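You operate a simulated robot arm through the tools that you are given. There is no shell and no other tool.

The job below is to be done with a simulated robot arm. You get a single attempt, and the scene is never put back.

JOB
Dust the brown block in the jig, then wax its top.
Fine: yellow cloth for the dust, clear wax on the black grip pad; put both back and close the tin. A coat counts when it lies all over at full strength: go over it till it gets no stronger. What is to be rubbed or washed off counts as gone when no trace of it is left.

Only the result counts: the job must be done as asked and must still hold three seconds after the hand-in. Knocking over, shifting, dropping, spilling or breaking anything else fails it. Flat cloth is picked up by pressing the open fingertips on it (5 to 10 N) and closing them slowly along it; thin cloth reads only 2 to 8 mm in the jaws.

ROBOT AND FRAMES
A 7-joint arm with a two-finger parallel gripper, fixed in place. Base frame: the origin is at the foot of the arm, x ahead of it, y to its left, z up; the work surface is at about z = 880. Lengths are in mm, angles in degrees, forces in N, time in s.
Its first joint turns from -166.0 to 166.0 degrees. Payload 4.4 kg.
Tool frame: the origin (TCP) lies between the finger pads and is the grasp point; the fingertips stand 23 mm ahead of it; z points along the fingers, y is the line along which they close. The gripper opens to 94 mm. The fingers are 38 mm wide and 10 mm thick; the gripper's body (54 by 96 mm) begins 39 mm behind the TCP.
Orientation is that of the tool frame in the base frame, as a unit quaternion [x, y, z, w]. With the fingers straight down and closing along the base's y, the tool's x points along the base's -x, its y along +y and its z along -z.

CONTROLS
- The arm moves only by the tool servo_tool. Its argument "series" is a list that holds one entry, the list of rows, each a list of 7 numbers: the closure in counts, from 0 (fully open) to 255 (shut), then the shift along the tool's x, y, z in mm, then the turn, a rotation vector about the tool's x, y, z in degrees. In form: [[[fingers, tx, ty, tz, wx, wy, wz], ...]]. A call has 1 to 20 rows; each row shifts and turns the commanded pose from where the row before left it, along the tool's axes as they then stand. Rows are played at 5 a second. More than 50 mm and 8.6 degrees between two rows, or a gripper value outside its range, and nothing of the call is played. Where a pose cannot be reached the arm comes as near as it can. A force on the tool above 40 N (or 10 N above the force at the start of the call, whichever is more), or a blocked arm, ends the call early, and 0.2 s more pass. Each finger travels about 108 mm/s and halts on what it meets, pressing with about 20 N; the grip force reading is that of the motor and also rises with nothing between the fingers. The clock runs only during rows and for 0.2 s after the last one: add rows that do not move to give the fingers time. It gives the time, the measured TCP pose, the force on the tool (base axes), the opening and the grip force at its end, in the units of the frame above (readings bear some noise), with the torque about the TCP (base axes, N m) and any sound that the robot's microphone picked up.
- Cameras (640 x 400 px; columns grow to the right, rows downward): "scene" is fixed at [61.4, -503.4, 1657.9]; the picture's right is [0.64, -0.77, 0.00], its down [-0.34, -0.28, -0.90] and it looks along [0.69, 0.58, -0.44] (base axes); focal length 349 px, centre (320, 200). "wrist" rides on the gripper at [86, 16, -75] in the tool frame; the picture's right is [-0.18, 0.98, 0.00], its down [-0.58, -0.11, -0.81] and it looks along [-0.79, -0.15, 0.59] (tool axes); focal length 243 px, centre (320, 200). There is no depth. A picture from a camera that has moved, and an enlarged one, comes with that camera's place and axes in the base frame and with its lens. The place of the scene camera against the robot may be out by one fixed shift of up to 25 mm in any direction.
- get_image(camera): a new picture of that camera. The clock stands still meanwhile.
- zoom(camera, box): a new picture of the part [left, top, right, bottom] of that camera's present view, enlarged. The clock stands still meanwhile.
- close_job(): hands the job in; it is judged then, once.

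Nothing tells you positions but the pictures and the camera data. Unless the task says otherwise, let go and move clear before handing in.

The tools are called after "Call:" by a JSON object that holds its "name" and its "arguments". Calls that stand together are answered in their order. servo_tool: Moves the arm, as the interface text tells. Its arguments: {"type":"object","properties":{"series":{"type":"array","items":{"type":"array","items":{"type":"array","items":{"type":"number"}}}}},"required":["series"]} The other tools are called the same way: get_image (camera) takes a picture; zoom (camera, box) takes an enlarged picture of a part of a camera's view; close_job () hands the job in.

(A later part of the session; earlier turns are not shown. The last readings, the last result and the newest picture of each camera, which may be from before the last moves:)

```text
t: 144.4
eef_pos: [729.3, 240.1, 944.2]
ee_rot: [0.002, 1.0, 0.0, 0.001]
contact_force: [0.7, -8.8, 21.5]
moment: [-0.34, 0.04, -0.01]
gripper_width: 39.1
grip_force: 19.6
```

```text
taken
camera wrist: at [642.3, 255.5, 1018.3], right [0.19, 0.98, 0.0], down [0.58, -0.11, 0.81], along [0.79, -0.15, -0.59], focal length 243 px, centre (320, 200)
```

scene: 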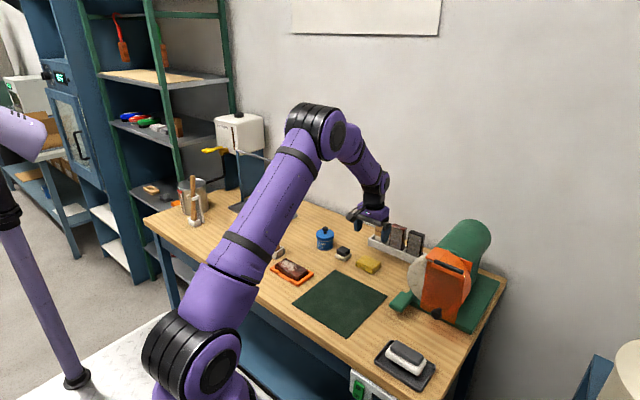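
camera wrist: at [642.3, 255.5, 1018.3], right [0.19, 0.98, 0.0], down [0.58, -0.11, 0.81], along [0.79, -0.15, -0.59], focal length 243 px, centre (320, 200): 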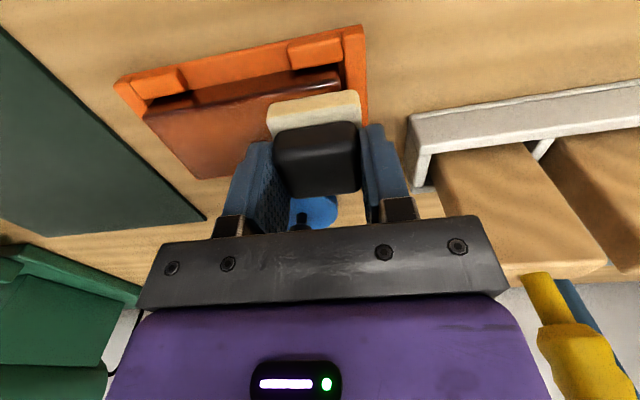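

Lift and inspect from the same vantage point as before for comparison.

Call:
{"name": "servo_tool", "arguments": {"series": [[[200, 0, -7, -0.2, 0, 0, 0], [200, 0, -7, 0, 0, 0, 0], [200, 0, -7, 0, 0, 0, 0], [200, 0, -7, 0, 0, 0, 0], [200, 0, -7, 0, 0, 0, 0], [200, 0, -7, 0, 0, 0, 0], [200, 0, -7, 0, 0, 0, 0], [200, 0, -7, 0, 0, 0, 0], [200, 0, -7, 0, 0, 0, 0], [200, 0, 0, -11, 0, 0, 0], [200, 8, -13, -25, 0, 0, 0], [200, 18, -30, -25, 0, 0, 0], [200, 18, -30, -25, 0, 0, 0], [200, 18, -30, -25, 0, 0, 0], [200, 0, 0, 0, 0, 0, 0]]]}}

Call:
{"name": "get_image", "arguments": {"camera": "wrist"}}

Call:
{"name": "zoom", "arguments": {"camera": "scene", "box": [265, 250, 315, 285]}}

Call:
{"name": "zoom", "arguments": {"camera": "wrist", "box": [380, 15, 560, 130]}}

```text
t: 147.6
eef_pos: [666.9, 72.3, 1054.4]
ee_rot: [0.001, 1.0, 0.0, 0.0]
contact_force: [-0.5, 0.4, 0.9]
moment: [0.01, 0.01, 0.0]
gripper_width: 39.4
grip_force: 20.3
```

```text
taken
camera wrist: at [580.8, 88.3, 1128.2], right [0.19, 0.98, 0.0], down [0.58, -0.11, 0.81], along [0.79, -0.15, -0.59], focal length 243 px, centre (320, 200)
```

wrist: 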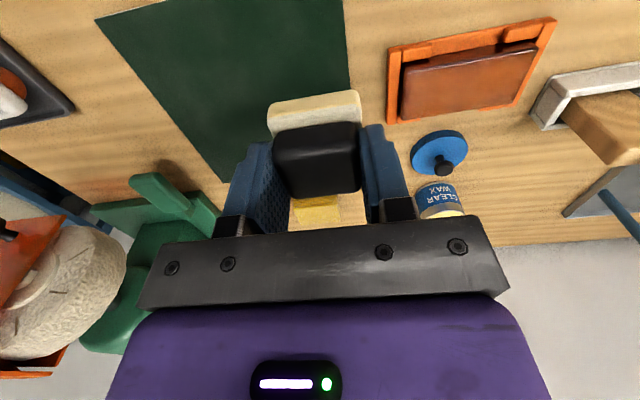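

```text
11.43 times, centred on (290, 268) of scene
camera zoom: at [61.4, -503.4, 1657.9], right [0.64, -0.77, 0.0], down [-0.34, -0.28, -0.9], along [0.69, 0.58, -0.44], focal length 3992 px, centre (663, -571)
```

zoom: 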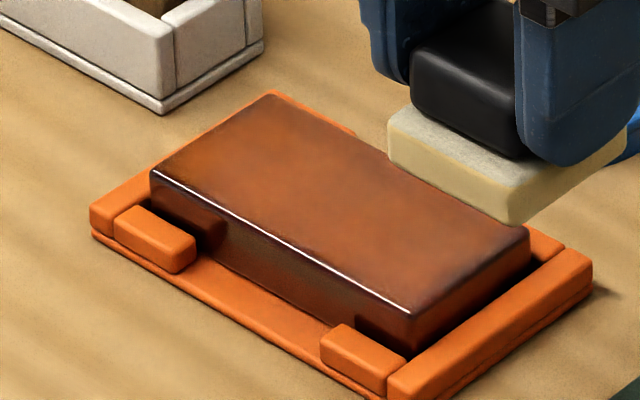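

```text
3.48 times, centred on (470, 72) of wrist
camera zoom: at [580.8, 88.3, 1128.2], right [0.19, 0.98, 0.0], down [0.58, -0.11, 0.81], along [0.79, -0.15, -0.59], focal length 844 px, centre (-202, 644)
```

zoom: 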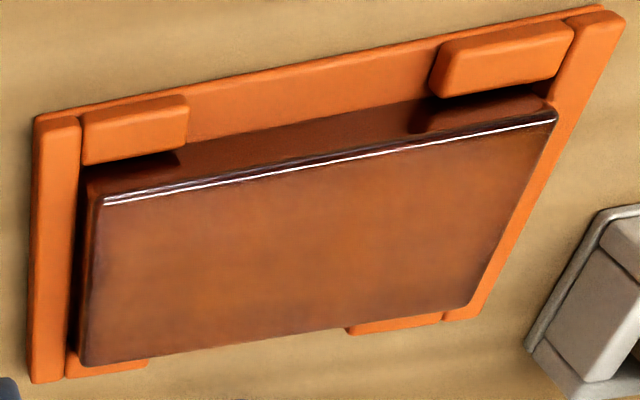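

Call:
{"name": "zoom", "arguments": {"camera": "wrist", "box": [395, 55, 475, 125]}}

Call:
{"name": "zoom", "arguments": {"camera": "wrist", "box": [475, 30, 555, 115]}}

Call:
{"name": "zoom", "arguments": {"camera": "scene", "box": [275, 255, 300, 275]}}

Call:
{"name": "zoom", "arguments": {"camera": "scene", "box": [290, 262, 315, 280]}}

```text
5.71 times, centred on (435, 90) of wrist
camera zoom: at [580.8, 88.3, 1128.2], right [0.19, 0.98, 0.0], down [0.58, -0.11, 0.81], along [0.79, -0.15, -0.59], focal length 1386 px, centre (-337, 829)
```

zoom: 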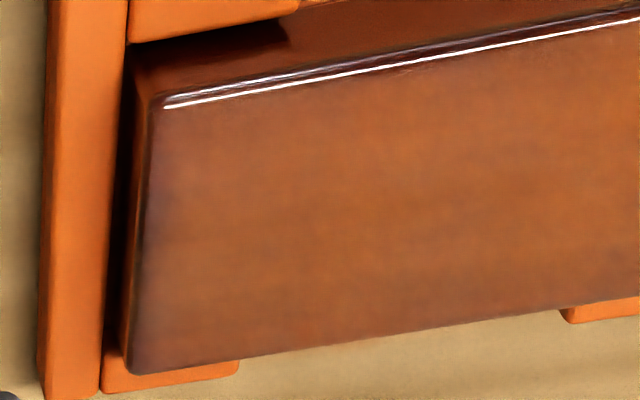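

```text
4.71 times, centred on (515, 72) of wrist
camera zoom: at [580.8, 88.3, 1128.2], right [0.19, 0.98, 0.0], down [0.58, -0.11, 0.81], along [0.79, -0.15, -0.59], focal length 1142 px, centre (-598, 800)
```

zoom: 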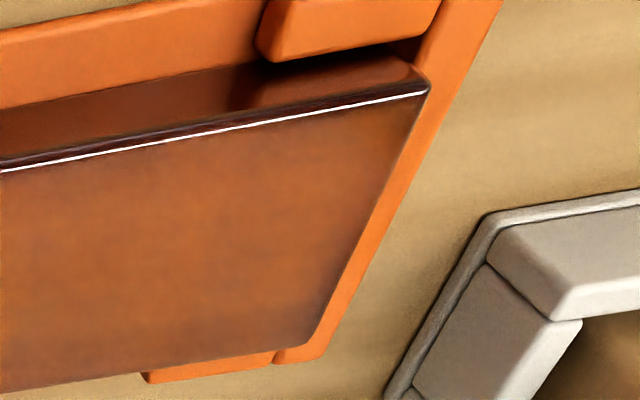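

```text
16.00 times, centred on (288, 265) of scene
camera zoom: at [61.4, -503.4, 1657.9], right [0.64, -0.77, 0.0], down [-0.34, -0.28, -0.9], along [0.69, 0.58, -0.44], focal length 5588 px, centre (840, -840)
```

zoom: 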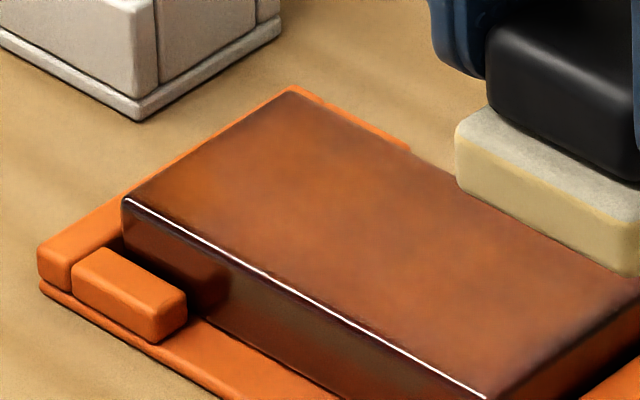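

```text
16.00 times, centred on (302, 271) of scene
camera zoom: at [61.4, -503.4, 1657.9], right [0.64, -0.77, 0.0], down [-0.34, -0.28, -0.9], along [0.69, 0.58, -0.44], focal length 5588 px, centre (600, -936)
```

zoom: 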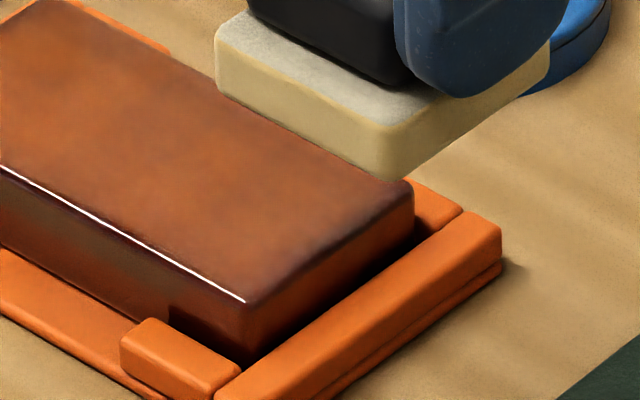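

The coat is now fairly even, with a faint darker margin at the edges. I'll reload and do one more full round, then compare to judge whether it still gets stronger.

Call:
{"name": "servo_tool", "arguments": {"series": [[[200, -32.8, 17.9, 3, 0, 0, 0], [200, -32.8, 17.9, 3, 0, 0, 0], [200, -32.8, 17.9, 3, 0, 0, 0], [200, -32.8, 17.9, 3, 0, 0, 0], [200, -32.8, 17.9, 3, 0, 0, 0], [200, -32.8, 17.9, 3, 0, 0, 0], [200, -32.8, 17.9, 3, 0, 0, 0], [200, -32.8, 17.9, 3, 0, 0, 0], [200, 0, 0, 14, 0, 0, 0], [200, 0, 0, 14, 0, 0, 0], [200, 0, 0, 13, 0, 0, 0], [200, 0, 0, 0, 0, 0, 0], [200, 0, 0, 0, 0, 0, 0]]]}}

Call:
{"name": "zoom", "arguments": {"camera": "wrist", "box": [250, 20, 394, 140]}}

Call:
{"name": "zoom", "arguments": {"camera": "scene", "box": [305, 210, 355, 258]}}

Call:
{"name": "zoom", "arguments": {"camera": "scene", "box": [265, 250, 315, 285]}}

```text
t: 150.4
eef_pos: [929.9, 214.6, 990.1]
ee_rot: [0.001, 1.0, 0.0, 0.001]
contact_force: [0.4, 0.3, -0.4]
moment: [0.02, 0.0, -0.03]
gripper_width: 39.0
grip_force: 20.1
```

```text
3.33 times, centred on (322, 80) of wrist
camera zoom: at [843.3, 230.9, 1064.5], right [0.19, 0.98, 0.0], down [0.58, -0.11, 0.81], along [0.79, -0.15, -0.59], focal length 809 px, centre (313, 600)
```

zoom: 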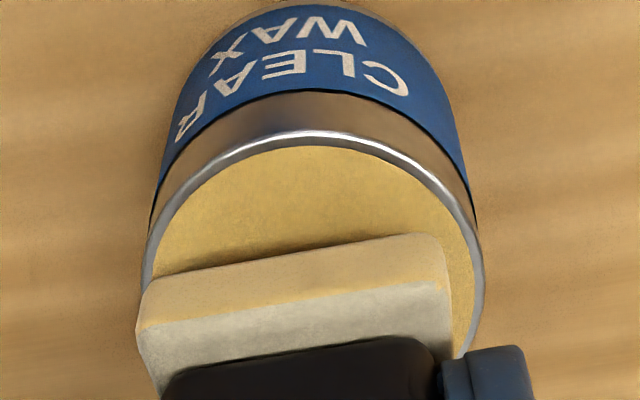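

```text
8.33 times, centred on (330, 234) of scene
camera zoom: at [61.4, -503.4, 1657.9], right [0.64, -0.77, 0.0], down [-0.34, -0.28, -0.9], along [0.69, 0.58, -0.44], focal length 2910 px, centre (237, -83)
```

zoom: 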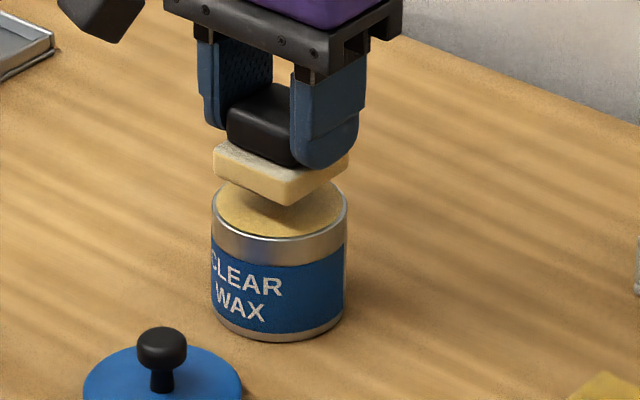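

```text
11.43 times, centred on (290, 268) of scene
camera zoom: at [61.4, -503.4, 1657.9], right [0.64, -0.77, 0.0], down [-0.34, -0.28, -0.9], along [0.69, 0.58, -0.44], focal length 3992 px, centre (663, -571)
```

zoom: 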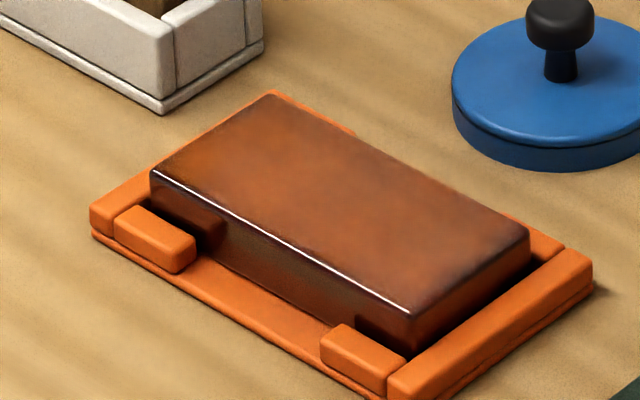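

Call:
{"name": "servo_tool", "arguments": {"series": [[[200, 0, 0.7, 5, 0, 0, 0], [200, 0, 0, 5, 0, 0, 0], [200, 0, 0, 2.5, 0, 0, 0], [200, 0, 0, 0.8, 0, 0, 0], [200, 0, 0, 0.5, 0, 0, 0], [200, 0, 0, 0, 0, 0, 0]]]}}

```text
t: 151.8
eef_pos: [930.1, 215.0, 975.8]
ee_rot: [0.001, 1.0, 0.0, 0.001]
contact_force: [0.1, -0.7, -0.7]
moment: [-0.02, 0.04, 0.01]
gripper_width: 39.2
grip_force: 20.2
```

Call:
{"name": "servo_tool", "arguments": {"series": [[[200, 0, 0, 0.5, 0, 0, 0], [200, 0, 0, 0.4, 0, 0, 0], [200, 0, 0, 0.3, 0, 0, 0], [200, 0, 0, 0, 0, 0, 0]]]}}

```text
t: 152.8
eef_pos: [930.7, 216.7, 976.1]
ee_rot: [0.001, 1.0, 0.0, 0.001]
contact_force: [-0.2, 0.1, -0.2]
moment: [0.03, 0.0, 0.0]
gripper_width: 39.0
grip_force: 19.9
```

Call:
{"name": "servo_tool", "arguments": {"series": [[[200, 0, -0.5, 0.5, 0, 0, 0], [200, 0, 0, 0.4, 0, 0, 0], [200, 0, 0, 0.3, 0, 0, 0], [200, 0, 0, 0, 0, 0, 0]]]}}

```text
t: 153.8
eef_pos: [928.8, 216.4, 974.9]
ee_rot: [0.001, 1.0, 0.001, 0.001]
contact_force: [0.0, 0.7, -0.1]
moment: [0.01, 0.02, -0.01]
gripper_width: 39.4
grip_force: 19.7
```

Call:
{"name": "servo_tool", "arguments": {"series": [[[200, 0, 0, 0.4, 0, 0, 0], [200, 0, 0, 0.3, 0, 0, 0], [200, 0, 0, 0, 0, 0, 0]]]}}

```text
t: 154.6
eef_pos: [929.0, 215.7, 975.6]
ee_rot: [0.001, 1.0, 0.0, 0.001]
contact_force: [-1.7, -0.4, 9.8]
moment: [-0.04, 0.11, -0.03]
gripper_width: 39.0
grip_force: 19.9
```

Contact at 10 N. Lift and carry back to the block's near-left corner.

Call:
{"name": "servo_tool", "arguments": {"series": [[[200, 0, 0, 0, 0, 0, 0], [200, 0, 0, 0, 0, 0, 0], [200, 0, 0, -3, 0, 0, 0], [200, 0, 0, -12, 0, 0, 0], [200, 0, 0, -20, 0, 0, 0], [200, 0, 0, -20, 0, 0, 0], [200, 31.2, -9.2, 0, 0, 0, 0], [200, 31.2, -9.2, 0, 0, 0, 0], [200, 31.2, -9.2, 0, 0, 0, 0], [200, 31.2, -9.2, 0, 0, 0, 0], [200, 31.2, -9.2, 0, 0, 0, 0], [200, 31.2, -9.2, 0, 0, 0, 0], [200, 31.2, -9.2, 0, 0, 0, 0], [200, 0, 0, 20, 0, 0, 0], [200, 0, 0, 20, 0, 0, 0], [200, 0, 0, 20, 0, 0, 0], [200, 0, 0, 15, 0, 0, 0], [200, 0, 0, 7, 0, 0, 0], [200, 0, 0, 0, 0, 0, 0]]]}}

```text
t: 158.6
eef_pos: [710.5, 151.9, 946.3]
ee_rot: [0.001, 1.0, 0.001, 0.001]
contact_force: [-0.2, 0.6, -1.0]
moment: [-0.02, 0.0, 0.01]
gripper_width: 39.3
grip_force: 19.7
```

Call:
{"name": "servo_tool", "arguments": {"series": [[[200, 0, 0, 0.6, 0, 0, 0], [200, 0, 0, 0.5, 0, 0, 0], [200, 0, 0, 0.4, 0, 0, 0], [200, 0, 0, 0, 0, 0, 0]]]}}

```text
t: 159.6
eef_pos: [712.5, 152.9, 945.2]
ee_rot: [0.001, 1.0, 0.0, 0.001]
contact_force: [-0.5, 1.1, 2.6]
moment: [0.08, -0.02, 0.0]
gripper_width: 38.9
grip_force: 20.1
```

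Call:
{"name": "servo_tool", "arguments": {"series": [[[200, 0, -3, 0.3, 0, 0, 0], [200, -7, 0, 0, 0, 0, 0], [200, -7, 0, 0, 0, 0, 0], [200, -7, 0, 0, 0, 0, 0], [200, -7, 0, 0, 0, 0, 0], [200, -7, 0, 0, 0, 0, 0], [200, 0, 0, 0, 0, 0, 0]]]}}

```text
t: 161.2
eef_pos: [745.8, 148.1, 944.0]
ee_rot: [0.001, 1.0, 0.001, 0.0]
contact_force: [-3.9, 0.1, 10.4]
moment: [0.13, 0.26, 0.03]
gripper_width: 39.0
grip_force: 19.8
```

Call:
{"name": "servo_tool", "arguments": {"series": [[[200, 0, 0, 0, 0, 0, 0], [200, 7, 0, 0, 0, 0, 0], [200, 7, 0, 0, 0, 0, 0], [200, 7, 0, 0, 0, 0, 0], [200, 7, 0, 0, 0, 0, 0], [200, 7, 0, 0, 0, 0, 0], [200, 0, 0, 0, 0, 0, 0]]]}}

```text
t: 162.8
eef_pos: [710.6, 148.3, 945.2]
ee_rot: [0.001, 1.0, 0.0, 0.001]
contact_force: [0.3, 0.4, 0.1]
moment: [-0.03, -0.01, 0.0]
gripper_width: 39.0
grip_force: 20.3
```

Call:
{"name": "servo_tool", "arguments": {"series": [[[200, 2, 0, 0.4, 0, 0, 0], [200, 0, 0, 0.3, 0, 0, 0], [200, 0, 0, 0, 0, 0, 0]]]}}

```text
t: 163.6
eef_pos: [709.6, 148.9, 944.8]
ee_rot: [0.001, 1.0, 0.0, 0.0]
contact_force: [-1.7, -3.7, 12.3]
moment: [-0.04, -0.03, -0.05]
gripper_width: 38.9
grip_force: 19.5
```

Call:
{"name": "servo_tool", "arguments": {"series": [[[200, 0, 7, 0, 0, 0, 0], [200, 0, 7, 0, 0, 0, 0], [200, 0, 7, 0, 0, 0, 0], [200, 0, 7, 0, 0, 0, 0], [200, 0, 7, 0, 0, 0, 0], [200, 0, 7, 0, 0, 0, 0], [200, 0, 0, 0, 0, 0, 0]]]}}

```text
t: 165.2
eef_pos: [709.5, 191.3, 943.5]
ee_rot: [0.001, 1.0, 0.0, 0.0]
contact_force: [-0.2, -6.8, 21.6]
moment: [-0.18, -0.15, -0.09]
gripper_width: 39.3
grip_force: 20.2
```

Call:
{"name": "servo_tool", "arguments": {"series": [[[200, 0, 7, -0.2, 0, 0, 0], [200, 0, 7, 0, 0, 0, 0], [200, 0, 7, 0, 0, 0, 0], [200, 0, 7, 0, 0, 0, 0], [200, 0, 7, 0, 0, 0, 0], [200, 0, 7, 0, 0, 0, 0], [200, 0, 6, 0, 0, 0, 0], [200, 0, 0, 0, 0, 0, 0]]]}}

```text
t: 167.0
eef_pos: [709.2, 238.8, 944.5]
ee_rot: [0.001, 1.0, 0.0, 0.001]
contact_force: [0.0, -3.0, 11.9]
moment: [-0.13, -0.09, -0.02]
gripper_width: 39.1
grip_force: 20.4
```

Good. Now across the right end in x to the far side.

Call:
{"name": "servo_tool", "arguments": {"series": [[[200, -7, 0, 0, 0, 0, 0], [200, -7, 0, 0, 0, 0, 0], [200, -7, 0, 0, 0, 0, 0], [200, -7, 0, 0, 0, 0, 0], [200, -7, 0, 0, 0, 0, 0], [200, -5, 0, 0, 0, 0, 0], [200, 0, 0, 0, 0, 0, 0]]]}}

```text
t: 168.6
eef_pos: [748.8, 240.0, 945.4]
ee_rot: [0.001, 1.0, 0.0, 0.0]
contact_force: [-3.4, 0.1, 10.0]
moment: [-0.02, 0.23, 0.01]
gripper_width: 39.2
grip_force: 19.6
```

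Call:
{"name": "servo_tool", "arguments": {"series": [[[200, 7, 0, 0, 0, 0, 0], [200, 7, 0, 0, 0, 0, 0], [200, 7, 0, 0, 0, 0, 0], [200, -7, 0, 0, 0, 0, 0], [200, -7, 0, 0, 0, 0, 0], [200, -9, 0, 0, 0, 0, 0], [200, 0, 0, 0, 0, 0, 0]]]}}

```text
t: 170.2
eef_pos: [750.4, 238.6, 944.1]
ee_rot: [0.001, 1.0, 0.001, 0.0]
contact_force: [-4.2, -0.1, 12.5]
moment: [-0.04, 0.31, -0.02]
gripper_width: 39.2
grip_force: 20.6
```

Now the far strip back toward the left end.

Call:
{"name": "servo_tool", "arguments": {"series": [[[200, 0, -7, 0, 0, 0, 0], [200, 0, -7, 0, 0, 0, 0], [200, 0, -7, 0, 0, 0, 0], [200, 0, -7, 0, 0, 0, 0], [200, 0, -7, 0, 0, 0, 0], [200, 0, -7, 0, 0, 0, 0], [200, 0, 0, 0, 0, 0, 0]]]}}

```text
t: 171.8
eef_pos: [751.8, 197.5, 944.1]
ee_rot: [0.001, 1.0, -0.001, 0.0]
contact_force: [-0.4, 2.6, 11.9]
moment: [0.14, 0.1, -0.04]
gripper_width: 39.4
grip_force: 19.8
```

Call:
{"name": "servo_tool", "arguments": {"series": [[[200, 0, -7, 0, 0, 0, 0], [200, 0, -7, 0, 0, 0, 0], [200, 0, -7, 0, 0, 0, 0], [200, 0, -7, 0, 0, 0, 0], [200, 0, -7, 0, 0, 0, 0], [200, 0, -7, 0, 0, 0, 0], [200, 0, -6, 0, 0, 0, 0], [200, 0, 0, 0, 0, 0, 0]]]}}

Call:
{"name": "zoom", "arguments": {"camera": "wrist", "box": [230, 0, 550, 200]}}

Call:
{"name": "zoom", "arguments": {"camera": "scene", "box": [265, 250, 315, 285]}}

```text
t: 173.6
eef_pos: [750.4, 148.5, 944.8]
ee_rot: [0.002, 1.0, 0.0, 0.001]
contact_force: [0.8, 10.9, 28.5]
moment: [0.59, 0.19, -0.07]
gripper_width: 38.9
grip_force: 20.0
```

```text
2.00 times, centred on (390, 100) of wrist
camera zoom: at [663.0, 165.7, 1018.1], right [0.19, 0.98, 0.0], down [0.58, -0.11, 0.81], along [0.79, -0.15, -0.59], focal length 485 px, centre (180, 400)
```

zoom: 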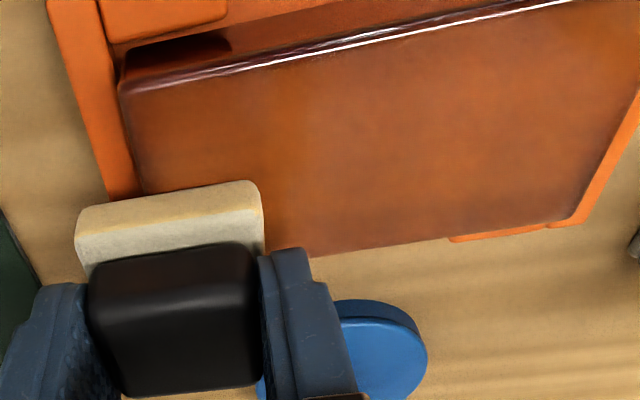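

```text
11.43 times, centred on (290, 268) of scene
camera zoom: at [61.4, -503.4, 1657.9], right [0.64, -0.77, 0.0], down [-0.34, -0.28, -0.9], along [0.69, 0.58, -0.44], focal length 3992 px, centre (663, -571)
```

zoom: 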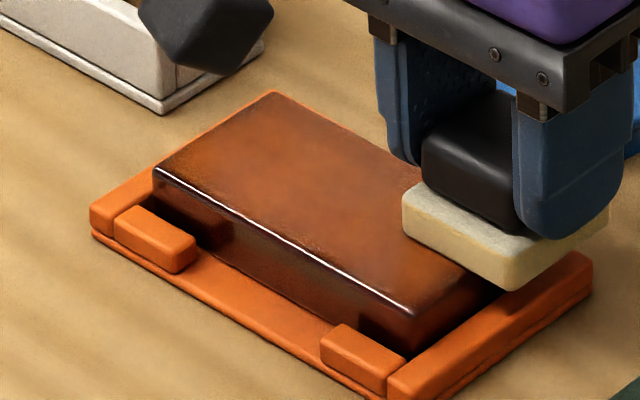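

Finishing with the middle strip again.

Call:
{"name": "servo_tool", "arguments": {"series": [[[200, 0, 0, -0.4, 0, 0, 0], [200, 7, 0, 0, 0, 0, 0], [200, 7, 0, 0, 0, 0, 0], [200, 7, 0, 0, 0, 0, 0], [200, 0, 7, 0, 0, 0, 0], [200, 0, 7, 0, 0, 0, 0], [200, 0, 7, 0, 0, 0, 0], [200, 0, 0, 0, 0, 0, 0]]]}}

```text
t: 175.4
eef_pos: [729.3, 170.1, 944.6]
ee_rot: [0.001, 1.0, 0.0, 0.0]
contact_force: [0.0, -0.5, 0.2]
moment: [-0.02, 0.01, 0.02]
gripper_width: 39.3
grip_force: 20.2
```

Call:
{"name": "servo_tool", "arguments": {"series": [[[200, 0, -8, 0.4, 0, 0, 0], [200, 0, -8, 0.2, 0, 0, 0], [200, 0, 0, 0, 0, 0, 0]]]}}

```text
t: 176.2
eef_pos: [730.2, 154.0, 944.3]
ee_rot: [0.001, 1.0, 0.0, 0.001]
contact_force: [0.3, 3.5, 7.7]
moment: [0.14, 0.0, 0.02]
gripper_width: 39.2
grip_force: 19.7
```

Call:
{"name": "servo_tool", "arguments": {"series": [[[200, 0, 7, 0, 0, 0, 0], [200, 0, 7, 0, 0, 0, 0], [200, 0, 7, 0, 0, 0, 0], [200, 0, 7, 0, 0, 0, 0], [200, 0, 7, 0, 0, 0, 0], [200, 0, 7, 0, 0, 0, 0], [200, 0, 0, 0, 0, 0, 0]]]}}

```text
t: 177.8
eef_pos: [730.1, 195.2, 944.9]
ee_rot: [0.001, 1.0, -0.001, 0.001]
contact_force: [0.3, -6.4, 15.3]
moment: [-0.19, -0.01, 0.01]
gripper_width: 39.1
grip_force: 20.1
```

Call:
{"name": "servo_tool", "arguments": {"series": [[[200, 0, 7, 0, 0, 0, 0], [200, 0, 7, 0, 0, 0, 0], [200, 0, 7, 0, 0, 0, 0], [200, 0, 7, 0, 0, 0, 0], [200, 0, 7, 0, 0, 0, 0], [200, 0, 7, 0, 0, 0, 0], [200, 0, 2, 0, 0, 0, 0], [200, 0, 0, 0, 0, 0, 0]]]}}

```text
t: 179.6
eef_pos: [729.5, 239.0, 944.0]
ee_rot: [0.001, 1.0, 0.0, 0.001]
contact_force: [1.7, -7.8, 17.9]
moment: [-0.27, -0.04, 0.01]
gripper_width: 39.2
grip_force: 20.5
```

Back along the middle, then lift and inspect from the same viewpoint.

Call:
{"name": "servo_tool", "arguments": {"series": [[[200, 0, -7, 0, 0, 0, 0], [200, 0, -7, 0, 0, 0, 0], [200, 0, -7, 0, 0, 0, 0], [200, 0, -7, 0, 0, 0, 0], [200, 0, -7, 0, 0, 0, 0], [200, 0, -7, 0, 0, 0, 0], [200, 0, -7, 0, 0, 0, 0], [200, 0, -7, 0, 0, 0, 0], [200, 0, -7, 0, 0, 0, 0], [200, 0, -7, 0, 0, 0, 0], [200, 0, 0, -11, 0, 0, 0], [200, 8, -10, -25, 0, 0, 0], [200, 18, -28, -25, 0, 0, 0], [200, 18, -28, -25, 0, 0, 0], [200, 18, -28, -25, 0, 0, 0], [200, 0, 0, 0, 0, 0, 0]]]}}

Call:
{"name": "zoom", "arguments": {"camera": "wrist", "box": [380, 15, 560, 130]}}

Call:
{"name": "zoom", "arguments": {"camera": "wrist", "box": [395, 55, 475, 125]}}

Call:
{"name": "zoom", "arguments": {"camera": "scene", "box": [265, 250, 315, 285]}}

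Call:
{"name": "get_image", "arguments": {"camera": "wrist"}}

```text
t: 183.0
eef_pos: [666.5, 76.7, 1055.5]
ee_rot: [0.002, 1.0, 0.0, 0.0]
contact_force: [1.5, 0.5, -0.8]
moment: [-0.03, 0.04, -0.03]
gripper_width: 39.0
grip_force: 19.8
```

```text
3.48 times, centred on (470, 72) of wrist
camera zoom: at [579.7, 92.8, 1129.2], right [0.19, 0.98, 0.0], down [0.58, -0.11, 0.81], along [0.79, -0.15, -0.59], focal length 844 px, centre (-202, 644)
```

zoom: 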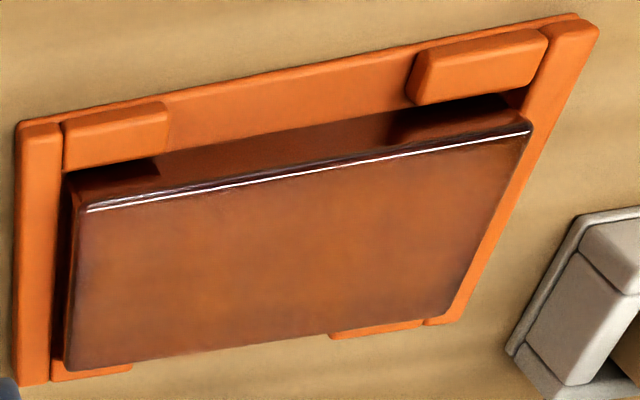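

```text
5.71 times, centred on (435, 90) of wrist
camera zoom: at [579.7, 92.8, 1129.2], right [0.19, 0.98, 0.0], down [0.58, -0.11, 0.81], along [0.79, -0.15, -0.59], focal length 1386 px, centre (-337, 829)
```

zoom: 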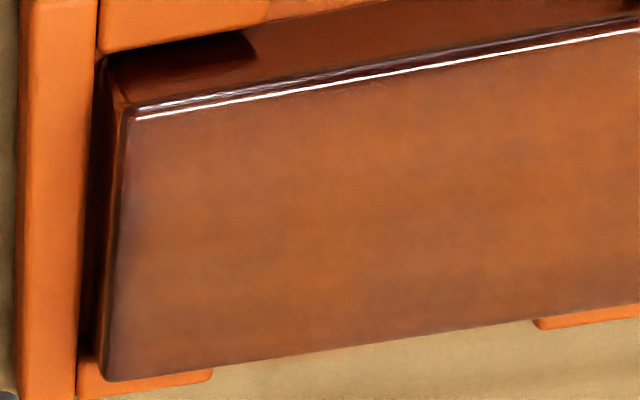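

```text
11.43 times, centred on (290, 268) of scene
camera zoom: at [61.4, -503.4, 1657.9], right [0.64, -0.77, 0.0], down [-0.34, -0.28, -0.9], along [0.69, 0.58, -0.44], focal length 3992 px, centre (663, -571)
```

zoom: 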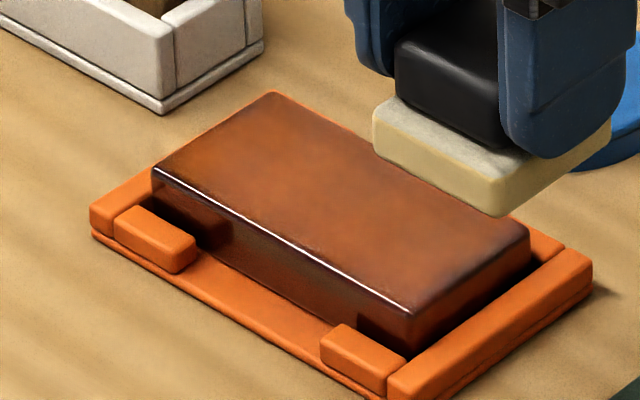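

```text
taken
camera wrist: at [579.7, 92.8, 1129.2], right [0.19, 0.98, 0.0], down [0.58, -0.11, 0.81], along [0.79, -0.15, -0.59], focal length 243 px, centre (320, 200)
```

wrist: 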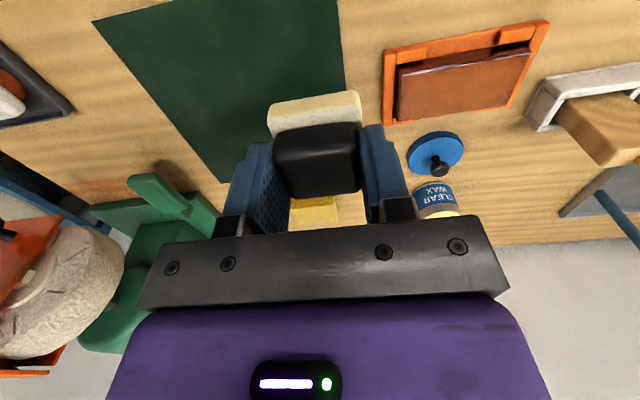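

The centre looks unchanged since the last round (saturated). To see whether the slightly darker left margin still strengthens, I'll rub that end specifically and compare.

Call:
{"name": "servo_tool", "arguments": {"series": [[[200, -11.1, 18.1, 22, 0, 0, 0], [200, -11.1, 18.1, 22, 0, 0, 0], [200, -11.1, 18.1, 22, 0, 0, 0], [200, -11.1, 18.1, 22, 0, 0, 0], [200, 0, 0, 12, 0, 0, 0], [200, 0, 0, 8, 0, 0, 0], [200, 0, 0, 1.5, 0, 0, 0], [200, 0, 0, 0, 0, 0, 0]]]}}

```text
t: 184.8
eef_pos: [712.6, 148.0, 946.3]
ee_rot: [0.0, 1.0, 0.0, 0.001]
contact_force: [0.3, -0.2, -0.3]
moment: [-0.03, 0.01, 0.0]
gripper_width: 39.0
grip_force: 20.1
```

Call:
{"name": "servo_tool", "arguments": {"series": [[[200, 0, 0, 0.6, 0, 0, 0], [200, 0, 0, 0.4, 0, 0, 0], [200, 0, 0, 0.2, 0, 0, 0], [200, 0, 0, 0, 0, 0, 0]]]}}

```text
t: 185.8
eef_pos: [713.2, 148.5, 944.0]
ee_rot: [0.001, 1.0, 0.0, 0.001]
contact_force: [0.5, -0.3, 5.7]
moment: [0.05, -0.04, -0.04]
gripper_width: 39.3
grip_force: 19.7
```

Call:
{"name": "servo_tool", "arguments": {"series": [[[200, 3, 0, 0.2, 0, 0, 0], [200, -7, 0, 0, 0, 0, 0], [200, -7, 0, 0, 0, 0, 0], [200, -7, 0, 0, 0, 0, 0], [200, -7, 0, 0, 0, 0, 0], [200, -7, 0, 0, 0, 0, 0], [200, -5, 0, 0, 0, 0, 0], [200, 0, 0, 0, 0, 0, 0]]]}}

```text
t: 187.6
eef_pos: [749.5, 147.4, 944.2]
ee_rot: [0.001, 1.0, 0.0, 0.001]
contact_force: [-4.3, 0.7, 14.5]
moment: [0.15, 0.26, 0.02]
gripper_width: 39.2
grip_force: 19.9
```

Call:
{"name": "servo_tool", "arguments": {"series": [[[200, 0, 3, 0, 0, 0, 0], [200, 7, 0, 0, 0, 0, 0], [200, 7, 0, 0, 0, 0, 0], [200, 7, 0, 0, 0, 0, 0], [200, 7, 0, 0, 0, 0, 0], [200, 7, 0, 0, 0, 0, 0], [200, 5, 0, 0, 0, 0, 0], [200, 0, 0, 0, 0, 0, 0]]]}}

```text
t: 189.4
eef_pos: [709.0, 150.1, 944.9]
ee_rot: [0.001, 1.0, 0.0, 0.001]
contact_force: [6.8, -0.4, 23.9]
moment: [0.15, -0.51, -0.07]
gripper_width: 39.3
grip_force: 20.2
```

Call:
{"name": "servo_tool", "arguments": {"series": [[[200, 0, -5, -0.2, 0, 0, 0], [200, -7, 0, 0, 0, 0, 0], [200, -7, 0, 0, 0, 0, 0], [200, -7, 0, 0, 0, 0, 0], [200, -7, 0, 0, 0, 0, 0], [200, -7, 0, 0, 0, 0, 0], [200, -5, 0, 0, 0, 0, 0], [200, 0, 0, 0, 0, 0, 0]]]}}

```text
t: 191.2
eef_pos: [750.4, 145.3, 944.8]
ee_rot: [0.002, 1.0, 0.0, 0.001]
contact_force: [-2.1, 1.3, 7.3]
moment: [0.05, 0.18, 0.04]
gripper_width: 39.0
grip_force: 20.0
```

Lift and look from the same viewpoint again.

Call:
{"name": "servo_tool", "arguments": {"series": [[[200, 0, 0, -11, 0, 0, 0], [200, 21, -17.3, -25, 0, 0, 0], [200, 21, -17.3, -25, 0, 0, 0], [200, 21, -17.3, -25, 0, 0, 0], [200, 21, -17.3, -25, 0, 0, 0], [200, 0, 0, 0, 0, 0, 0], [200, 0, 0, 0, 0, 0, 0]]]}}

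Call:
{"name": "zoom", "arguments": {"camera": "wrist", "box": [395, 55, 475, 125]}}

Call:
{"name": "zoom", "arguments": {"camera": "wrist", "box": [380, 15, 560, 130]}}

Call:
{"name": "zoom", "arguments": {"camera": "scene", "box": [290, 262, 315, 280]}}

Call:
{"name": "zoom", "arguments": {"camera": "scene", "box": [275, 255, 300, 275]}}

```text
t: 192.8
eef_pos: [663.7, 77.2, 1056.2]
ee_rot: [-0.001, 1.0, 0.0, 0.0]
contact_force: [-0.3, 0.0, 0.0]
moment: [-0.01, 0.01, 0.04]
gripper_width: 39.0
grip_force: 19.6
```

```text
5.71 times, centred on (435, 90) of wrist
camera zoom: at [576.1, 93.3, 1129.6], right [0.19, 0.98, 0.0], down [0.58, -0.11, 0.81], along [0.79, -0.15, -0.59], focal length 1386 px, centre (-337, 829)
```

zoom: 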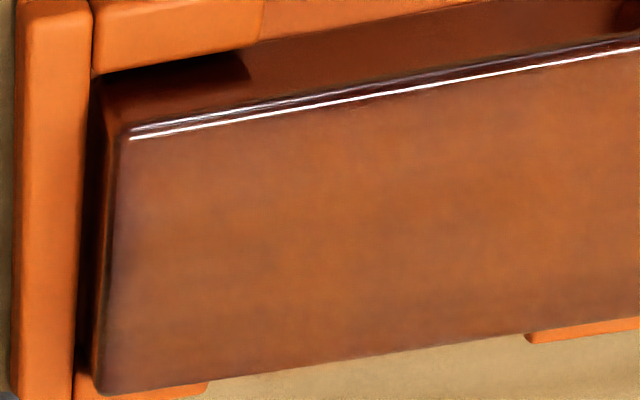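

```text
3.48 times, centred on (470, 72) of wrist
camera zoom: at [576.1, 93.3, 1129.6], right [0.19, 0.98, 0.0], down [0.58, -0.11, 0.81], along [0.79, -0.15, -0.59], focal length 844 px, centre (-202, 644)
```

zoom: 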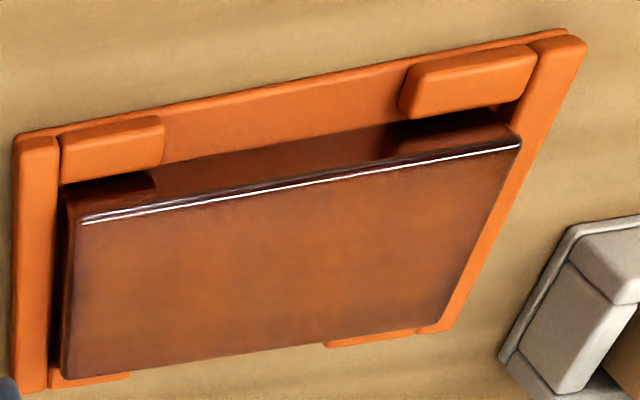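

```text
16.00 times, centred on (302, 271) of scene
camera zoom: at [61.4, -503.4, 1657.9], right [0.64, -0.77, 0.0], down [-0.34, -0.28, -0.9], along [0.69, 0.58, -0.44], focal length 5588 px, centre (600, -936)
```

zoom: 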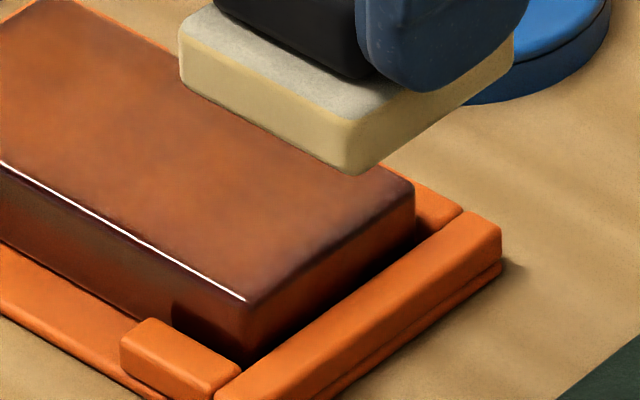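

```text
16.00 times, centred on (288, 265) of scene
camera zoom: at [61.4, -503.4, 1657.9], right [0.64, -0.77, 0.0], down [-0.34, -0.28, -0.9], along [0.69, 0.58, -0.44], focal length 5588 px, centre (840, -840)
```

zoom: 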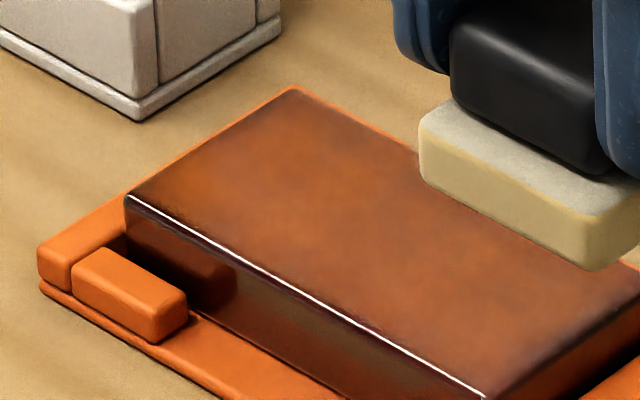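

The centre is steady, but the margins have perhaps improved slightly, so I'll reload once more and do further perimeter rounds to be sure.

Call:
{"name": "servo_tool", "arguments": {"series": [[[200, -33.2, 17.3, 3, 0, 0, 0], [200, -33.2, 17.3, 3, 0, 0, 0], [200, -33.2, 17.3, 3, 0, 0, 0], [200, -33.2, 17.3, 3, 0, 0, 0], [200, -33.2, 17.3, 3, 0, 0, 0], [200, -33.2, 17.3, 3, 0, 0, 0], [200, -33.2, 17.3, 3, 0, 0, 0], [200, -33.2, 17.3, 3, 0, 0, 0], [200, 0, 0, 14, 0, 0, 0], [200, 0, 0, 14, 0, 0, 0], [200, 0, 0, 14, 0, 0, 0], [200, 0, 0, 5, 0, 0, 0], [200, 0, 0, 0, 0, 0, 0], [200, 0, 0, 0, 0, 0, 0]]]}}

Call:
{"name": "zoom", "arguments": {"camera": "wrist", "box": [250, 20, 394, 140]}}

Call:
{"name": "zoom", "arguments": {"camera": "scene", "box": [265, 250, 315, 285]}}

```text
t: 195.8
eef_pos: [932.5, 215.5, 983.5]
ee_rot: [0.001, 1.0, 0.0, 0.001]
contact_force: [0.0, -0.2, 0.5]
moment: [0.01, 0.02, 0.02]
gripper_width: 39.2
grip_force: 20.4
```

```text
3.33 times, centred on (322, 80) of wrist
camera zoom: at [844.4, 231.2, 1057.2], right [0.19, 0.98, 0.0], down [0.58, -0.11, 0.81], along [0.79, -0.15, -0.59], focal length 809 px, centre (313, 600)
```

zoom: 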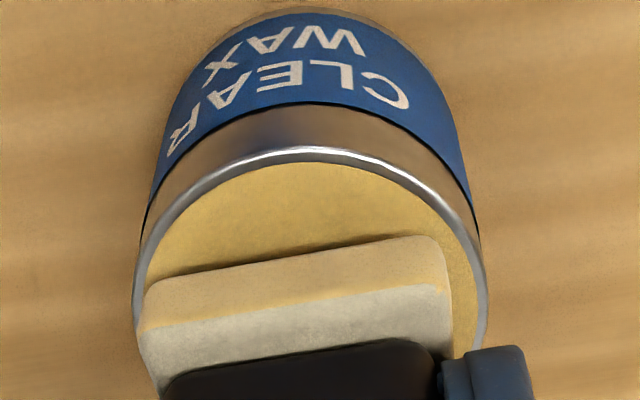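

```text
11.43 times, centred on (290, 268) of scene
camera zoom: at [61.4, -503.4, 1657.9], right [0.64, -0.77, 0.0], down [-0.34, -0.28, -0.9], along [0.69, 0.58, -0.44], focal length 3992 px, centre (663, -571)
```

zoom: 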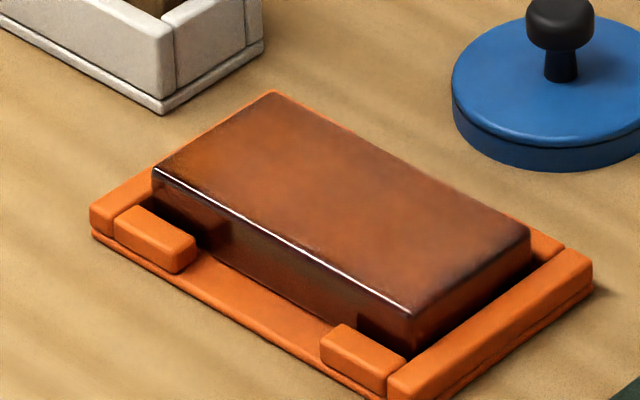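

Call:
{"name": "servo_tool", "arguments": {"series": [[[200, 2, 0, 4, 0, 0, 0], [200, 0, 0, 2, 0, 0, 0], [200, 0, 0, 0.7, 0, 0, 0], [200, 0, 0, 0.5, 0, 0, 0], [200, 0, 0, 0, 0, 0, 0]]]}}

```text
t: 197.0
eef_pos: [929.2, 215.7, 976.5]
ee_rot: [0.0, 1.0, 0.0, 0.001]
contact_force: [-0.1, 0.1, -0.2]
moment: [0.0, 0.02, 0.04]
gripper_width: 39.2
grip_force: 19.9
```

Call:
{"name": "servo_tool", "arguments": {"series": [[[200, 0, 0, 0.5, 0, 0, 0], [200, 0, 0, 0.5, 0, 0, 0], [200, 0, 0, 0.4, 0, 0, 0], [200, 0, 0, 0, 0, 0, 0]]]}}

```text
t: 198.0
eef_pos: [928.7, 216.3, 974.7]
ee_rot: [0.001, 1.0, 0.0, 0.001]
contact_force: [-0.3, 0.1, -0.9]
moment: [-0.02, -0.01, 0.03]
gripper_width: 39.0
grip_force: 19.7
```

Call:
{"name": "servo_tool", "arguments": {"series": [[[200, 0, 0, 0.4, 0, 0, 0], [200, 0, 0, 0.4, 0, 0, 0], [200, 0, 0, 0.3, 0, 0, 0], [200, 0, 0, 0, 0, 0, 0]]]}}

```text
t: 199.0
eef_pos: [928.6, 215.0, 974.8]
ee_rot: [0.001, 1.0, 0.0, 0.001]
contact_force: [0.7, 1.4, 1.4]
moment: [0.08, 0.07, -0.02]
gripper_width: 39.1
grip_force: 20.3
```

Call:
{"name": "servo_tool", "arguments": {"series": [[[200, 0, 0, 0.3, 0, 0, 0], [200, 0, 0, 0.2, 0, 0, 0], [200, 0, 0, 0, 0, 0, 0], [200, 0, 0, 0, 0, 0, 0]]]}}

```text
t: 200.0
eef_pos: [929.6, 215.0, 975.2]
ee_rot: [0.0, 1.0, 0.0, 0.001]
contact_force: [0.0, -0.2, 7.1]
moment: [0.02, 0.04, 0.0]
gripper_width: 38.8
grip_force: 19.5
```

Loaded. Carrying back to the block, this time to the right end.

Call:
{"name": "servo_tool", "arguments": {"series": [[[200, 0, 0, 0, 0, 0, 0], [200, 0, 0, -3, 0, 0, 0], [200, 0, 0, -12, 0, 0, 0], [200, 0, 0, -20, 0, 0, 0], [200, 0, 0, -20, 0, 0, 0], [200, 31.2, -3.5, 0, 0, 0, 0], [200, 31.2, -3.5, 0, 0, 0, 0], [200, 31.2, -3.5, 0, 0, 0, 0], [200, 31.2, -3.5, 0, 0, 0, 0], [200, 31.2, -3.5, 0, 0, 0, 0], [200, 31.2, -3.5, 0, 0, 0, 0], [200, 31.2, -3.5, 0, 0, 0, 0], [200, 0, 0, 20, 0, 0, 0], [200, 0, 0, 20, 0, 0, 0], [200, 0, 0, 20, 0, 0, 0], [200, 0, 0, 15, 0, 0, 0], [200, 0, 15, 5, 0, 0, 0], [200, 0, 17, 0, 0, 0, 0], [200, 0, 16, 0, 0, 0, 0], [200, 0, 0, 0, 0, 0, 0]]]}}

```text
t: 204.2
eef_pos: [711.3, 237.7, 949.0]
ee_rot: [0.001, 1.0, -0.001, 0.001]
contact_force: [0.4, -0.2, 0.1]
moment: [0.01, -0.01, -0.01]
gripper_width: 38.9
grip_force: 20.1
```

Call:
{"name": "servo_tool", "arguments": {"series": [[[200, 0, 0, 2, 0, 0, 0], [200, 0, 0, 0.8, 0, 0, 0], [200, 0, 0, 0.5, 0, 0, 0], [200, 0, 0, 0.4, 0, 0, 0], [200, 0, 0, 0, 0, 0, 0]]]}}

```text
t: 205.4
eef_pos: [711.7, 238.6, 946.5]
ee_rot: [0.001, 1.0, 0.0, 0.0]
contact_force: [-1.2, -1.3, -0.5]
moment: [0.01, 0.0, -0.01]
gripper_width: 39.1
grip_force: 20.1
```

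Call:
{"name": "servo_tool", "arguments": {"series": [[[200, 0, 0, 0.5, 0, 0, 0], [200, 0, 0, 0.4, 0, 0, 0], [200, 0, 0, 0.3, 0, 0, 0], [200, 0, 0, 0, 0, 0, 0]]]}}

```text
t: 206.4
eef_pos: [711.2, 239.0, 945.3]
ee_rot: [0.001, 1.0, 0.0, 0.002]
contact_force: [1.4, -3.0, 16.0]
moment: [-0.14, -0.17, 0.02]
gripper_width: 39.1
grip_force: 19.8
```

Contact at 16 N; sweeping across the right end in x and back.

Call:
{"name": "servo_tool", "arguments": {"series": [[[200, -7, 0, -0.1, 0, 0, 0], [200, -7, 0, 0, 0, 0, 0], [200, -7, 0, 0, 0, 0, 0], [200, -7, 0, 0, 0, 0, 0], [200, -7, 0, 0, 0, 0, 0], [200, -5, 0, 0, 0, 0, 0], [200, 0, 0, 0, 0, 0, 0]]]}}

```text
t: 208.0
eef_pos: [751.9, 238.2, 943.6]
ee_rot: [0.0, 1.0, 0.001, 0.001]
contact_force: [-6.1, 2.7, 20.8]
moment: [0.03, 0.47, -0.05]
gripper_width: 39.1
grip_force: 19.3
```

Call:
{"name": "servo_tool", "arguments": {"series": [[[200, 7, 0, -0.2, 0, 0, 0], [200, 7, 0, 0, 0, 0, 0], [200, 7, 0, 0, 0, 0, 0], [200, 7, 0, 0, 0, 0, 0], [200, 7, 0, 0, 0, 0, 0], [200, 5, 0, 0, 0, 0, 0], [200, 0, 0, 0, 0, 0, 0]]]}}

```text
t: 209.6
eef_pos: [709.4, 240.8, 945.4]
ee_rot: [0.001, 1.0, -0.001, 0.0]
contact_force: [0.9, 0.1, 6.5]
moment: [-0.01, -0.09, 0.02]
gripper_width: 39.2
grip_force: 19.8
```

Call:
{"name": "servo_tool", "arguments": {"series": [[[200, -7, -1, 0.2, 0, 0, 0], [200, -7, 0, 0, 0, 0, 0], [200, -7, 0, 0, 0, 0, 0], [200, -7, 0, 0, 0, 0, 0], [200, -7, 0, 0, 0, 0, 0], [200, -6, 0, 0, 0, 0, 0], [200, 0, 0, 0, 0, 0, 0]]]}}

```text
t: 211.2
eef_pos: [750.5, 237.7, 945.7]
ee_rot: [0.001, 1.0, -0.001, 0.0]
contact_force: [-1.5, 0.4, 8.3]
moment: [-0.01, 0.1, 0.03]
gripper_width: 39.2
grip_force: 20.5
```

Now the far edge, stroke toward the left.

Call:
{"name": "servo_tool", "arguments": {"series": [[[200, -1, -7, 0.1, 0, 0, 0], [200, 0, -7, 0, 0, 0, 0], [200, 0, -7, 0, 0, 0, 0], [200, 0, -7, 0, 0, 0, 0], [200, 0, -7, 0, 0, 0, 0], [200, 0, -7, 0, 0, 0, 0], [200, 0, 0, 0, 0, 0, 0]]]}}

```text
t: 212.8
eef_pos: [753.5, 195.5, 944.0]
ee_rot: [0.001, 1.0, -0.002, 0.001]
contact_force: [-1.4, 2.4, 8.1]
moment: [0.11, 0.03, -0.02]
gripper_width: 39.1
grip_force: 20.4
```

Call:
{"name": "servo_tool", "arguments": {"series": [[[200, 0, -7, 0.1, 0, 0, 0], [200, 0, -7, 0, 0, 0, 0], [200, 0, -7, 0, 0, 0, 0], [200, 0, -7, 0, 0, 0, 0], [200, 0, -7, 0, 0, 0, 0], [200, 0, -7, 0, 0, 0, 0], [200, 0, -6, 0, 0, 0, 0], [200, 0, 0, 0, 0, 0, 0]]]}}

```text
t: 214.6
eef_pos: [751.7, 148.7, 944.6]
ee_rot: [0.001, 1.0, 0.0, 0.001]
contact_force: [1.4, 4.4, 14.0]
moment: [0.26, 0.05, -0.03]
gripper_width: 39.1
grip_force: 20.3
```

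Back along the far edge to the right, to double it.

Call:
{"name": "servo_tool", "arguments": {"series": [[[200, 0, 7, 0, 0, 0, 0], [200, 0, 7, 0, 0, 0, 0], [200, 0, 7, 0, 0, 0, 0], [200, 0, 7, 0, 0, 0, 0], [200, 0, 7, 0, 0, 0, 0], [200, 0, 7, 0, 0, 0, 0], [200, 0, 7, 0, 0, 0, 0], [200, 0, 7, 0, 0, 0, 0], [200, 0, 7, 0, 0, 0, 0], [200, 0, 7, 0, 0, 0, 0], [200, 0, 7, 0, 0, 0, 0], [200, 0, 7, 0, 0, 0, 0], [200, 0, 5, 0, 0, 0, 0], [200, 0, 0, 0, 0, 0, 0]]]}}

Call:
{"name": "zoom", "arguments": {"camera": "scene", "box": [265, 250, 315, 285]}}

```text
t: 217.6
eef_pos: [752.1, 236.6, 945.9]
ee_rot: [0.002, 1.0, 0.0, 0.001]
contact_force: [0.3, -0.6, 1.2]
moment: [0.02, 0.02, -0.02]
gripper_width: 39.1
grip_force: 20.7
```

```text
11.43 times, centred on (290, 268) of scene
camera zoom: at [61.4, -503.4, 1657.9], right [0.64, -0.77, 0.0], down [-0.34, -0.28, -0.9], along [0.69, 0.58, -0.44], focal length 3992 px, centre (663, -571)
```

zoom: 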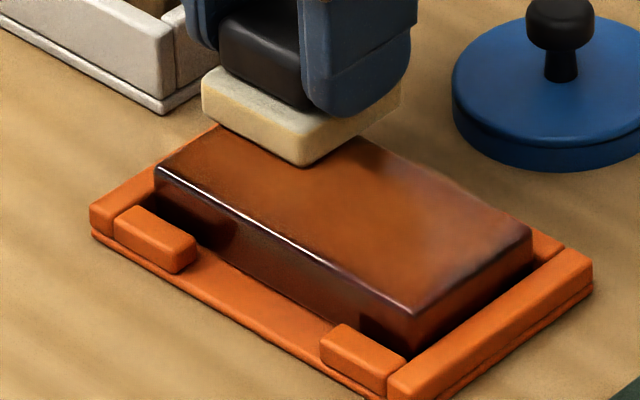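

Call:
{"name": "servo_tool", "arguments": {"series": [[[200, 0, 2, 0.4, 0, 0, 0], [200, 7, 0, 0, 0, 0, 0], [200, 7, 0, 0, 0, 0, 0], [200, 7, 0, 0, 0, 0, 0], [200, 7, 0, 0, 0, 0, 0], [200, 7, 0, 0, 0, 0, 0], [200, 7, 0, 0, 0, 0, 0], [200, 2, 0, 0, 0, 0, 0], [200, 0, 0, 0, 0, 0, 0]]]}}

```text
t: 219.6
eef_pos: [709.5, 238.6, 945.1]
ee_rot: [0.001, 1.0, 0.0, 0.0]
contact_force: [3.7, -0.1, 10.6]
moment: [0.0, -0.25, 0.04]
gripper_width: 39.0
grip_force: 19.8
```

Now the near edge toward the left, in two segments.

Call:
{"name": "servo_tool", "arguments": {"series": [[[200, 1, -7, 0, 0, 0, 0], [200, 0, -7, 0, 0, 0, 0], [200, 0, -7, 0, 0, 0, 0], [200, 0, -7, 0, 0, 0, 0], [200, 0, -7, 0, 0, 0, 0], [200, 0, -7, 0, 0, 0, 0], [200, 0, 0, 0, 0, 0, 0]]]}}

```text
t: 221.2
eef_pos: [706.9, 194.4, 943.6]
ee_rot: [0.001, 1.0, 0.0, 0.001]
contact_force: [-0.2, 5.9, 16.6]
moment: [0.15, -0.17, 0.07]
gripper_width: 39.2
grip_force: 20.7
```

Call:
{"name": "servo_tool", "arguments": {"series": [[[200, 0, -7, 0, 0, 0, 0], [200, 0, -7, 0, 0, 0, 0], [200, 0, -7, 0, 0, 0, 0], [200, 0, -7, 0, 0, 0, 0], [200, 0, -7, 0, 0, 0, 0], [200, 0, -7, 0, 0, 0, 0], [200, 0, -4, 0, 0, 0, 0], [200, 0, 0, 0, 0, 0, 0]]]}}

```text
t: 222.4
eef_pos: [707.7, 165.9, 945.5]
ee_rot: [-0.001, 1.0, 0.001, 0.003]
contact_force: [-6.1, 1.7, 15.7]
moment: [-0.09, 0.14, -0.02]
gripper_width: 39.0
grip_force: 19.7
stopped in row 6: the force on the tool passed its limit at 40 N (the readings are from after the stop); the commanded pose is now the measured one
```

Force limit tripped once again at y≈166; relieving and finishing the stroke.

Call:
{"name": "servo_tool", "arguments": {"series": [[[200, 0, 0, -0.4, 0, 0, 0], [200, 0, -5, 0, 0, 0, 0], [200, 0, -6, 0, 0, 0, 0], [200, 0, -6, 0, 0, 0, 0], [200, 0, 0, 0, 0, 0, 0]]]}}

Call:
{"name": "zoom", "arguments": {"camera": "wrist", "box": [230, 0, 550, 200]}}

```text
t: 223.6
eef_pos: [708.6, 149.1, 943.4]
ee_rot: [0.0, 1.0, 0.001, 0.002]
contact_force: [0.3, 6.9, 20.3]
moment: [0.38, -0.09, 0.04]
gripper_width: 39.1
grip_force: 20.0
```

```text
2.00 times, centred on (390, 100) of wrist
camera zoom: at [621.3, 164.6, 1018.1], right [0.18, 0.98, 0.0], down [0.58, -0.11, 0.81], along [0.8, -0.15, -0.59], focal length 485 px, centre (180, 400)
```

zoom: 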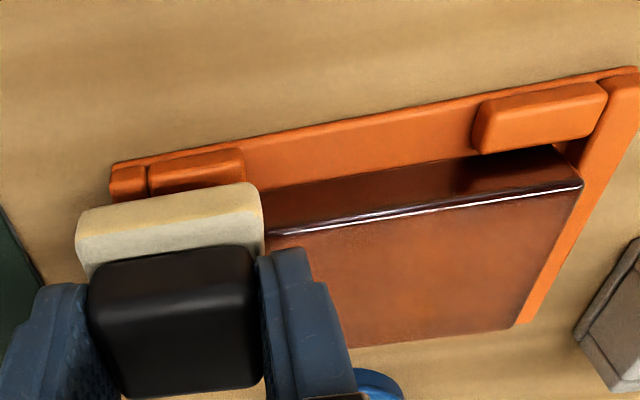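

Back along the near edge to the right.

Call:
{"name": "servo_tool", "arguments": {"series": [[[200, 0, 7, -0.2, 0, 0, 0], [200, 0, 7, 0, 0, 0, 0], [200, 0, 7, 0, 0, 0, 0], [200, 0, 7, 0, 0, 0, 0], [200, 0, 7, 0, 0, 0, 0], [200, 0, 7, 0, 0, 0, 0], [200, 0, 0, 0, 0, 0, 0]]]}}

```text
t: 225.2
eef_pos: [707.4, 192.5, 944.9]
ee_rot: [0.0, 1.0, 0.002, 0.002]
contact_force: [-1.0, -0.1, 2.9]
moment: [0.02, 0.03, -0.01]
gripper_width: 38.8
grip_force: 19.9
```

Call:
{"name": "servo_tool", "arguments": {"series": [[[200, 0, 7, 0.3, 0, 0, 0], [200, 0, 7, 0, 0, 0, 0], [200, 0, 7, 0, 0, 0, 0], [200, 0, 7, 0, 0, 0, 0], [200, 0, 7, 0, 0, 0, 0], [200, 0, 7, 0, 0, 0, 0], [200, 0, 5, 0, 0, 0, 0], [200, 0, 0, 0, 0, 0, 0]]]}}

```text
t: 227.0
eef_pos: [707.4, 237.8, 944.2]
ee_rot: [0.001, 1.0, 0.001, 0.003]
contact_force: [1.2, -12.7, 33.3]
moment: [-0.52, -0.25, -0.12]
gripper_width: 39.3
grip_force: 20.2
```

Call:
{"name": "servo_tool", "arguments": {"series": [[[200, 0, 0, -0.7, 0, 0.3, 0], [200, -7, 0, 0, 0, 0, 0], [200, -7, 0, 0, 0, 0, 0], [200, -8, 0, 0, 0, 0, 0], [200, 0, 0, 0, 0, 0, 0]]]}}

```text
t: 228.2
eef_pos: [729.5, 236.1, 945.1]
ee_rot: [0.0, 1.0, 0.0, 0.0]
contact_force: [-4.2, 1.2, 9.7]
moment: [0.08, 0.19, -0.02]
gripper_width: 38.9
grip_force: 19.9
```

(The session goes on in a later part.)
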